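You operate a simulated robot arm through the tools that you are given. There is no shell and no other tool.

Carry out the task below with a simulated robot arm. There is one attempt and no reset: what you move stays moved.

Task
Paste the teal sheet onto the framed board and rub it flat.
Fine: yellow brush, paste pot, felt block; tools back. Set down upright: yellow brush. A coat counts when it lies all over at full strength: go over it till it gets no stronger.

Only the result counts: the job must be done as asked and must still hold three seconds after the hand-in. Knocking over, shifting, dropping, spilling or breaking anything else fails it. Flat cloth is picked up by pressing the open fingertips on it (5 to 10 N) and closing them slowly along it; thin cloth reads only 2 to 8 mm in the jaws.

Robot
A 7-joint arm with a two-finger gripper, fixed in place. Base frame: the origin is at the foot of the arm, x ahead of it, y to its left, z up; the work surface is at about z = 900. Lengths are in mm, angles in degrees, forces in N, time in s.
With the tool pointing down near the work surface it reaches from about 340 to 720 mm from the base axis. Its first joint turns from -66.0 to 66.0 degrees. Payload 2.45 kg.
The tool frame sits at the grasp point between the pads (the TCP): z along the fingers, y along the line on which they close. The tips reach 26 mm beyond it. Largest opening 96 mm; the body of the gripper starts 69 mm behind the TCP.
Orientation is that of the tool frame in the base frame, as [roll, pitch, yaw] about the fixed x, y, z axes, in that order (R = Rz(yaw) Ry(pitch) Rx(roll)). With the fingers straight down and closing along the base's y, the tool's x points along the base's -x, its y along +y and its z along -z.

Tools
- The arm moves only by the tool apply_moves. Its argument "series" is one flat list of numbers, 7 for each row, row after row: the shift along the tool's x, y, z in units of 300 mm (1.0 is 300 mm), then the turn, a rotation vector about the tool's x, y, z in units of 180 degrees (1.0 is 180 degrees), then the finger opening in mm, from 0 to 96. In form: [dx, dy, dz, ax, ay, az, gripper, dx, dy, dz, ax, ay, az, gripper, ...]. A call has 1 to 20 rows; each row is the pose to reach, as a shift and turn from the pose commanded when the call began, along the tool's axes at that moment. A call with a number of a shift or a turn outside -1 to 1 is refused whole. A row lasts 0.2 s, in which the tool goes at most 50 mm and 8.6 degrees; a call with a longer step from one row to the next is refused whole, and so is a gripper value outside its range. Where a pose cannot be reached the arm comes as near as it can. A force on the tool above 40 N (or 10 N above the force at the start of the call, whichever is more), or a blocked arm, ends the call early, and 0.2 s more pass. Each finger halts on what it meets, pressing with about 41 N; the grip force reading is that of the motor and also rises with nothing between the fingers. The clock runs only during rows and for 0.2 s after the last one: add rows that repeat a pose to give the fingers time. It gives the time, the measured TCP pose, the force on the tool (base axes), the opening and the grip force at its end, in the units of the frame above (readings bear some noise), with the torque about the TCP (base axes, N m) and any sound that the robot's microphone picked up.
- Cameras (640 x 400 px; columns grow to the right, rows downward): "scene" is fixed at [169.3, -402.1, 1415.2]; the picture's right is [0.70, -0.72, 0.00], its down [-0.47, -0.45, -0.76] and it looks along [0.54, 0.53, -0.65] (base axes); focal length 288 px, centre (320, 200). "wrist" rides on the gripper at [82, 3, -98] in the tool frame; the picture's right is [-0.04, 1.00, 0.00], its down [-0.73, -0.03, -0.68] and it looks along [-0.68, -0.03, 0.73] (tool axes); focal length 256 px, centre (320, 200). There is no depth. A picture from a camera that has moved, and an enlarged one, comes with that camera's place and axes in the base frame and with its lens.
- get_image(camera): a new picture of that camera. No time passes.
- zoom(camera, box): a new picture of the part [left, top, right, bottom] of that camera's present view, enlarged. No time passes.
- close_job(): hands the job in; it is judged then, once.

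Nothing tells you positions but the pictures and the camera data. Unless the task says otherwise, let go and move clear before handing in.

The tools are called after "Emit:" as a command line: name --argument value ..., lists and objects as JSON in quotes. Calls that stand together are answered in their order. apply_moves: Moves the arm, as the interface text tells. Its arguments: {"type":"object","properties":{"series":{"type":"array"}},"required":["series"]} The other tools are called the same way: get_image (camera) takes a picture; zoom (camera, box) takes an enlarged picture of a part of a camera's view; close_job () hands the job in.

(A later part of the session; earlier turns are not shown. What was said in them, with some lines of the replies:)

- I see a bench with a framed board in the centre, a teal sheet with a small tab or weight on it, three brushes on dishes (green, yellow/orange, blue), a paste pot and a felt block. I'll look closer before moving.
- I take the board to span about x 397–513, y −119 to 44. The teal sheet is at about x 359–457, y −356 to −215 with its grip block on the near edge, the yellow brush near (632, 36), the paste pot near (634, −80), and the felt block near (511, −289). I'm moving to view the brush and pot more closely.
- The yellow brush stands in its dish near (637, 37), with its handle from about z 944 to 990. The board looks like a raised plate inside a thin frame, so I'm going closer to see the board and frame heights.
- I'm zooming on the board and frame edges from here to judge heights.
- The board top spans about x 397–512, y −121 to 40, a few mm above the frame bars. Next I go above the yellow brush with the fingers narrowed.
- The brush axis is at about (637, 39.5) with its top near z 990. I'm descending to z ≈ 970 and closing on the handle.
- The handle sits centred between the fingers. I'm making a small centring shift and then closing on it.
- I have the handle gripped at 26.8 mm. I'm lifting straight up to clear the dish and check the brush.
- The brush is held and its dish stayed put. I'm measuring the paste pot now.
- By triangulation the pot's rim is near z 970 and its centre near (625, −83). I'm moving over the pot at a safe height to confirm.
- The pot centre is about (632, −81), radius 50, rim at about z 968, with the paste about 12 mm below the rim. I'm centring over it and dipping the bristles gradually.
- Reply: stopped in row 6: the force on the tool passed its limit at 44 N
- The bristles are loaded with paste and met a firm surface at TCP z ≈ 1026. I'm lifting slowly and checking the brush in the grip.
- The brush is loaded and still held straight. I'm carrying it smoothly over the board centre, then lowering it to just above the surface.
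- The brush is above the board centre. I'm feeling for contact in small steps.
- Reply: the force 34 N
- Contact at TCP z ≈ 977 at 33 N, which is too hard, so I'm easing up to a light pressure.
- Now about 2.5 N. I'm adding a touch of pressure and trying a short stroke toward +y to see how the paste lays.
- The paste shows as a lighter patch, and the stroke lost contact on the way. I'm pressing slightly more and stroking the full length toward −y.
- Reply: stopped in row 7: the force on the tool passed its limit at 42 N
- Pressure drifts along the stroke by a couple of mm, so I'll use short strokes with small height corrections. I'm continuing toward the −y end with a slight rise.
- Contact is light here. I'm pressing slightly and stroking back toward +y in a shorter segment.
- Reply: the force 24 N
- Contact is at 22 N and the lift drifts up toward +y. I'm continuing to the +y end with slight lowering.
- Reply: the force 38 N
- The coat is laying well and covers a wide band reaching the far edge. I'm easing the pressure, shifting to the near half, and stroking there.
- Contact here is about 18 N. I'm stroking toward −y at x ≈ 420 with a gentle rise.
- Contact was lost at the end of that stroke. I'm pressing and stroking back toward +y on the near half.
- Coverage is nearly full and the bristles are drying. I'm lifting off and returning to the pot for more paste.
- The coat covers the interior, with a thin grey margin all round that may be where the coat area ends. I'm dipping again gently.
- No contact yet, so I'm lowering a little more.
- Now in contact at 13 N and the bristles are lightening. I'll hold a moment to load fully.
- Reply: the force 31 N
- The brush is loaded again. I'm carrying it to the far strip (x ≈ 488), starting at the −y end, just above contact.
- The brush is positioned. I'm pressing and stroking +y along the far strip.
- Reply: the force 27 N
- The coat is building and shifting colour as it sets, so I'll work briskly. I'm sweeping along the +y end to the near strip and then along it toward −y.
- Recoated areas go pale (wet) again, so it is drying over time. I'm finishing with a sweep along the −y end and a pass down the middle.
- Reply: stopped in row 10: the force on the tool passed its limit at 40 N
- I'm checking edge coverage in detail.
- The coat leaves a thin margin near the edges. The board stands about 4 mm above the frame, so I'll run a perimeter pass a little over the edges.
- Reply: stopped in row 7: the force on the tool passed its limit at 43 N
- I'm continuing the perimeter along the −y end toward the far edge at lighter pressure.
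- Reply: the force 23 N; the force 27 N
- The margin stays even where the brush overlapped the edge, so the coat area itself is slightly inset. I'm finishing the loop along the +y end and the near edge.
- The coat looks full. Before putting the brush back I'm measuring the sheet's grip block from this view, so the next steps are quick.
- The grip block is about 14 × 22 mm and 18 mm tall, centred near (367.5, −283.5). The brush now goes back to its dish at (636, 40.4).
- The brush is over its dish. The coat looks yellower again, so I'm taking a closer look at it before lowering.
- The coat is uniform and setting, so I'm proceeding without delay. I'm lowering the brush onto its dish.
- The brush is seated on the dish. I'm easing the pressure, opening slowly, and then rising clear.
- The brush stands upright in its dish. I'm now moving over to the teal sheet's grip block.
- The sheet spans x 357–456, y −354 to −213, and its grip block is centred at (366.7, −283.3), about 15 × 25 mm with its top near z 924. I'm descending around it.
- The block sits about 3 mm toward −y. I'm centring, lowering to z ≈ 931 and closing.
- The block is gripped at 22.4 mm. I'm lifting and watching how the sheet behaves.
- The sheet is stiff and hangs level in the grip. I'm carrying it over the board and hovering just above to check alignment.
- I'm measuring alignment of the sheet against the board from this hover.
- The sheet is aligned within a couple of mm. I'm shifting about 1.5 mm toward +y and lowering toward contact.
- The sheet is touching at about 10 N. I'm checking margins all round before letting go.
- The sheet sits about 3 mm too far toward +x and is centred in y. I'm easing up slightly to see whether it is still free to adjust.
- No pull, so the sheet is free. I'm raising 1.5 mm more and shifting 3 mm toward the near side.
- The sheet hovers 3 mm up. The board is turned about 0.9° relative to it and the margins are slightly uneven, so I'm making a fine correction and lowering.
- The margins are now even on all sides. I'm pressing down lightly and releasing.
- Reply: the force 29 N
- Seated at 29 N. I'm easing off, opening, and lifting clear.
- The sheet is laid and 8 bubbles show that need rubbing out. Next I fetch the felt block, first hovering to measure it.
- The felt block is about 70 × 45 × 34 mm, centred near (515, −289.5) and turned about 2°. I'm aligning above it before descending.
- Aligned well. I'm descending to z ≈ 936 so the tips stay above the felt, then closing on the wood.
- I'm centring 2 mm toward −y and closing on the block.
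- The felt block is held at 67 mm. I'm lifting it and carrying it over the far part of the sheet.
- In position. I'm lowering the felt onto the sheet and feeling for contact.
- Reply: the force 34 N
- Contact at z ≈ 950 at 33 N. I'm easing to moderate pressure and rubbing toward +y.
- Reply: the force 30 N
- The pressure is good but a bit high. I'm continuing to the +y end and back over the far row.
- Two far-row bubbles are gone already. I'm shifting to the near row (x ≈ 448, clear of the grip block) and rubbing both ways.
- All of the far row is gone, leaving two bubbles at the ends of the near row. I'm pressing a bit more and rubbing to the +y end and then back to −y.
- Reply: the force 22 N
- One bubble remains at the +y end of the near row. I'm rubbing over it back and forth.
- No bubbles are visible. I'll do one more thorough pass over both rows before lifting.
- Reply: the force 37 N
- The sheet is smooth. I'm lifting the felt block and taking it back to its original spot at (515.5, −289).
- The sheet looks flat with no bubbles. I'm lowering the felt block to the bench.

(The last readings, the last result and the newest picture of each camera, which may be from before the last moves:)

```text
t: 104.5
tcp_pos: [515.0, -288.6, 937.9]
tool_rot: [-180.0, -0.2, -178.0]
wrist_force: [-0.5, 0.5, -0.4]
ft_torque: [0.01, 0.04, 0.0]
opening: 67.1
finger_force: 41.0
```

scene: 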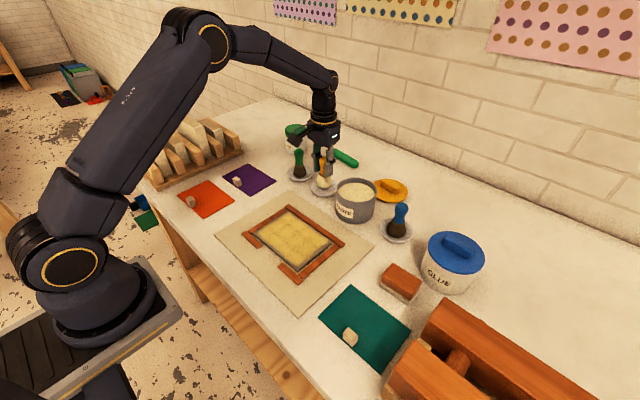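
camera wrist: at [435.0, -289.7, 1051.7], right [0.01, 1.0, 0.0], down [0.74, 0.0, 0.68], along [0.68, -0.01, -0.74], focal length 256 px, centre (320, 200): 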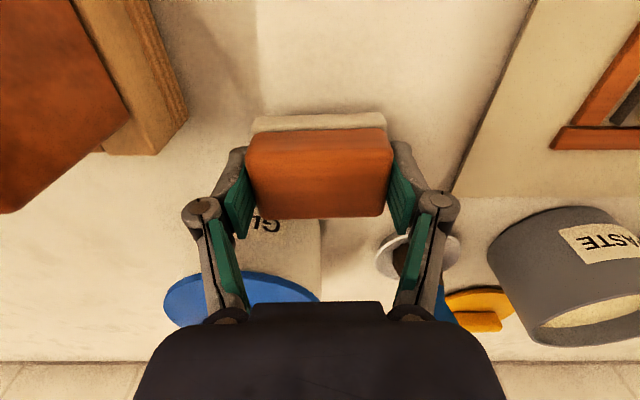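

Emit:
apply_moves --series '[0, 0, 0.005, 0, 0, 0, 50, 0, 0, 0.009, 0, 0, 0, 50, 0, 0, 0.009, 0, 0, 0, 50]'

```text
t: 105.3
tcp_pos: [515.1, -288.1, 935.0]
tool_rot: [179.9, -0.2, -178.1]
wrist_force: [0.3, 0.2, 0.0]
ft_torque: [0.04, -0.03, -0.03]
opening: 67.2
finger_force: 40.9
```

Emit:
apply_moves --series '[0, 0, 0.003, 0, 0, 0, 50, 0, 0, 0.005, 0, 0, 0, 50, 0, 0, 0.005, 0, 0, 0, 50]'

```text
t: 106.1
tcp_pos: [515.2, -289.4, 935.4]
tool_rot: [-179.9, -0.1, -178.1]
wrist_force: [-8.0, 3.5, 25.4]
ft_torque: [0.52, 0.12, 0.08]
opening: 66.9
finger_force: 40.7
```

The block is on the bench. I'm easing off, opening, and rising clear.

Emit:
apply_moves --series '[0, 0, -0.004, 0, 0, 0, 60, 0, 0, -0.004, 0, 0, 0, 70, 0, 0, -0.004, 0, 0, 0, 80, 0, 0, -0.004, 0, 0, 0, 90, 0, 0, -0.004, 0, 0, 0, 92, 0, 0, -0.04, 0, 0, 0, 92, 0, 0, -0.12, 0, 0, 0, 92, 0, 0, -0.25, 0, 0, 0, 92, 0, 0, -0.38, 0, 0, 0, 92, 0, 0, -0.38, 0, 0, 0, 92]'

Emit:
get_image --camera "wrist"

Emit:
get_image --camera "scene"

```text
t: 108.3
tcp_pos: [515.3, -289.7, 1048.8]
tool_rot: [-180.0, -0.2, -178.2]
wrist_force: [-0.1, -0.3, 0.0]
ft_torque: [0.02, -0.04, -0.04]
opening: 91.9
finger_force: 0.1
```

```text
taken
camera wrist: at [433.3, -288.7, 1147.2], right [0.01, 1.0, 0.0], down [0.74, 0.0, 0.68], along [0.68, -0.01, -0.74], focal length 256 px, centre (320, 200)
```

wrist: 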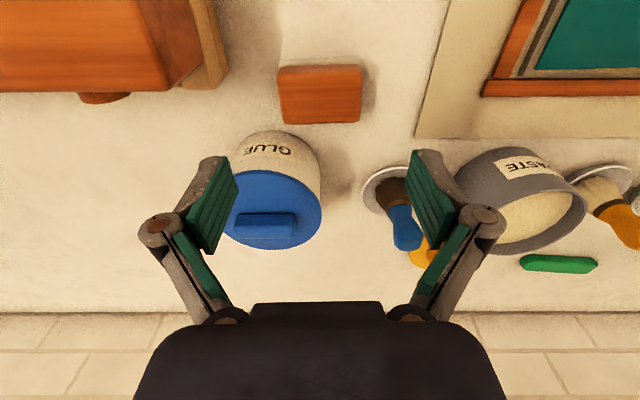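

```text
taken
```

scene: 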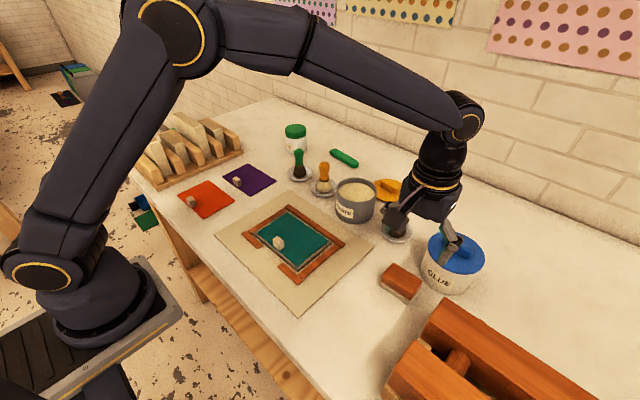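

Everything is set back. I'm moving clear and inspecting the sheet, brush and felt block one last time.

Emit:
apply_moves --series '[0.03, 0.04, -0.1, 0, 0, 0.002, 92, 0.09, 0.12, -0.2, 0, 0, 0.004, 92, 0.16, 0.21, -0.3, 0, 0, 0.006, 92, 0.23, 0.3, -0.4, 0, 0, 0.008, 92, 0.3, 0.39, -0.47, 0, 0, 0.01, 92, 0.368, 0.479, -0.5, 0, 0, 0.0105, 92, 0.368, 0.479, -0.5, 0, 0, 0.0105, 92]'

Emit:
get_image --camera "wrist"

Emit:
zoom --camera "scene" --box '[240, 195, 350, 290]'

Emit:
zoom --camera "scene" --box '[270, 130, 420, 230]'

Emit:
zoom --camera "scene" --box '[360, 220, 480, 310]'

```text
t: 109.9
tcp_pos: [402.3, -148.3, 1198.4]
tool_rot: [-179.9, -0.2, -179.9]
wrist_force: [0.4, -0.5, -0.4]
ft_torque: [-0.05, -0.02, 0.01]
opening: 92.0
finger_force: 0.1
```

```text
taken
camera wrist: at [320.0, -145.5, 1296.9], right [0.04, 1.0, 0.0], down [0.74, -0.03, 0.68], along [0.68, -0.03, -0.74], focal length 256 px, centre (320, 200)
```

wrist: 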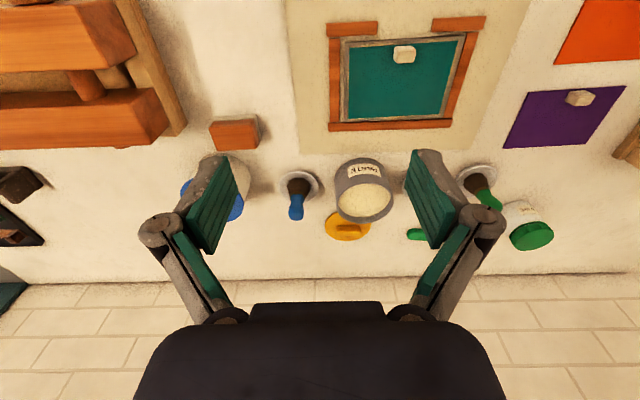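

```text
4.21 times, centred on (295, 242) of scene
camera zoom: at [169.3, -402.1, 1415.2], right [0.7, -0.72, 0.0], down [-0.47, -0.45, -0.76], along [0.54, 0.53, -0.65], focal length 1212 px, centre (425, 21)
```

zoom: 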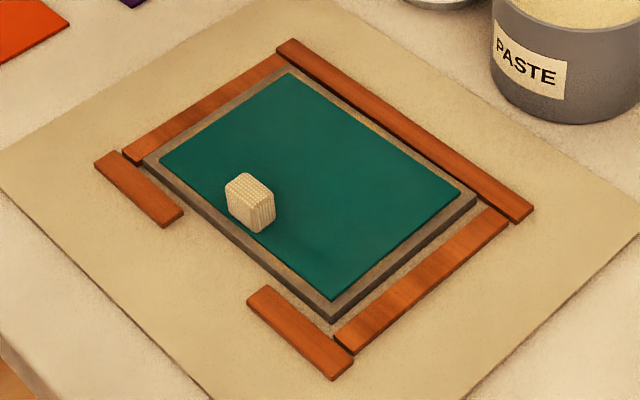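

```text
4.00 times, centred on (345, 180) of scene
camera zoom: at [169.3, -402.1, 1415.2], right [0.7, -0.72, 0.0], down [-0.47, -0.45, -0.76], along [0.54, 0.53, -0.65], focal length 1151 px, centre (220, 280)
```

zoom: 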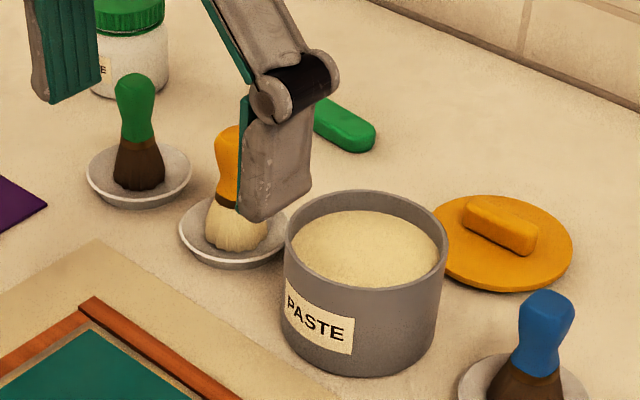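

```text
4.44 times, centred on (420, 265) of scene
camera zoom: at [169.3, -402.1, 1415.2], right [0.7, -0.72, 0.0], down [-0.47, -0.45, -0.76], along [0.54, 0.53, -0.65], focal length 1279 px, centre (-124, -89)
```

zoom: 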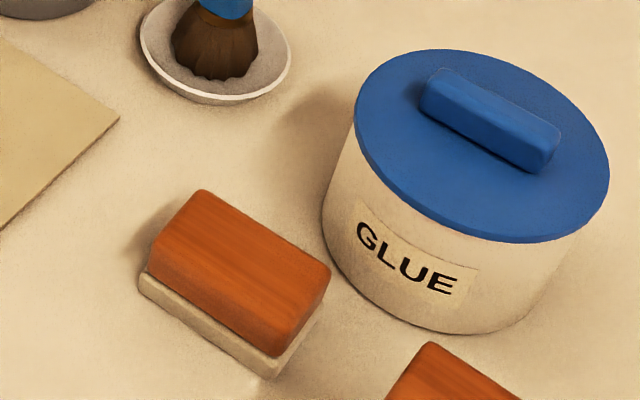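

The teal sheet lies flat and centred on the board with no bubbles. The yellow brush stands upright in its dish, the felt block is back in its place, and nothing else has moved. I'm handing the job in.

Emit:
close_job

```text
The job is handed in.
```

The teal sheet is pasted onto the framed board, centred to within about 2 mm by the pictures, and rubbed flat. I've handed the job in, but the tool only confirmed receipt, so I don't have the verdict.

- **Paste:** The board took two loads of paste, brushed over the whole surface and edges. A thin grey margin stayed round the rim even where the brush overlapped it, so I took the coat area to be slightly inset. The paste turned from pale to yellow before I laid the sheet.
- **Sheet:** It touched the paste once about 3 mm off, while still in the gripper. I lifted it, corrected the position and a slight turn, and laid it again.
- **Rubbing:** Eight bubbles showed under the sheet, and all were gone after the felt block. The strip beside the grip block was not rubbed, and no bubbles showed there.
- **Tools:** The yellow brush stands upright in its dish and the felt block is back in its place. The final pictures show nothing else moved or spilled.
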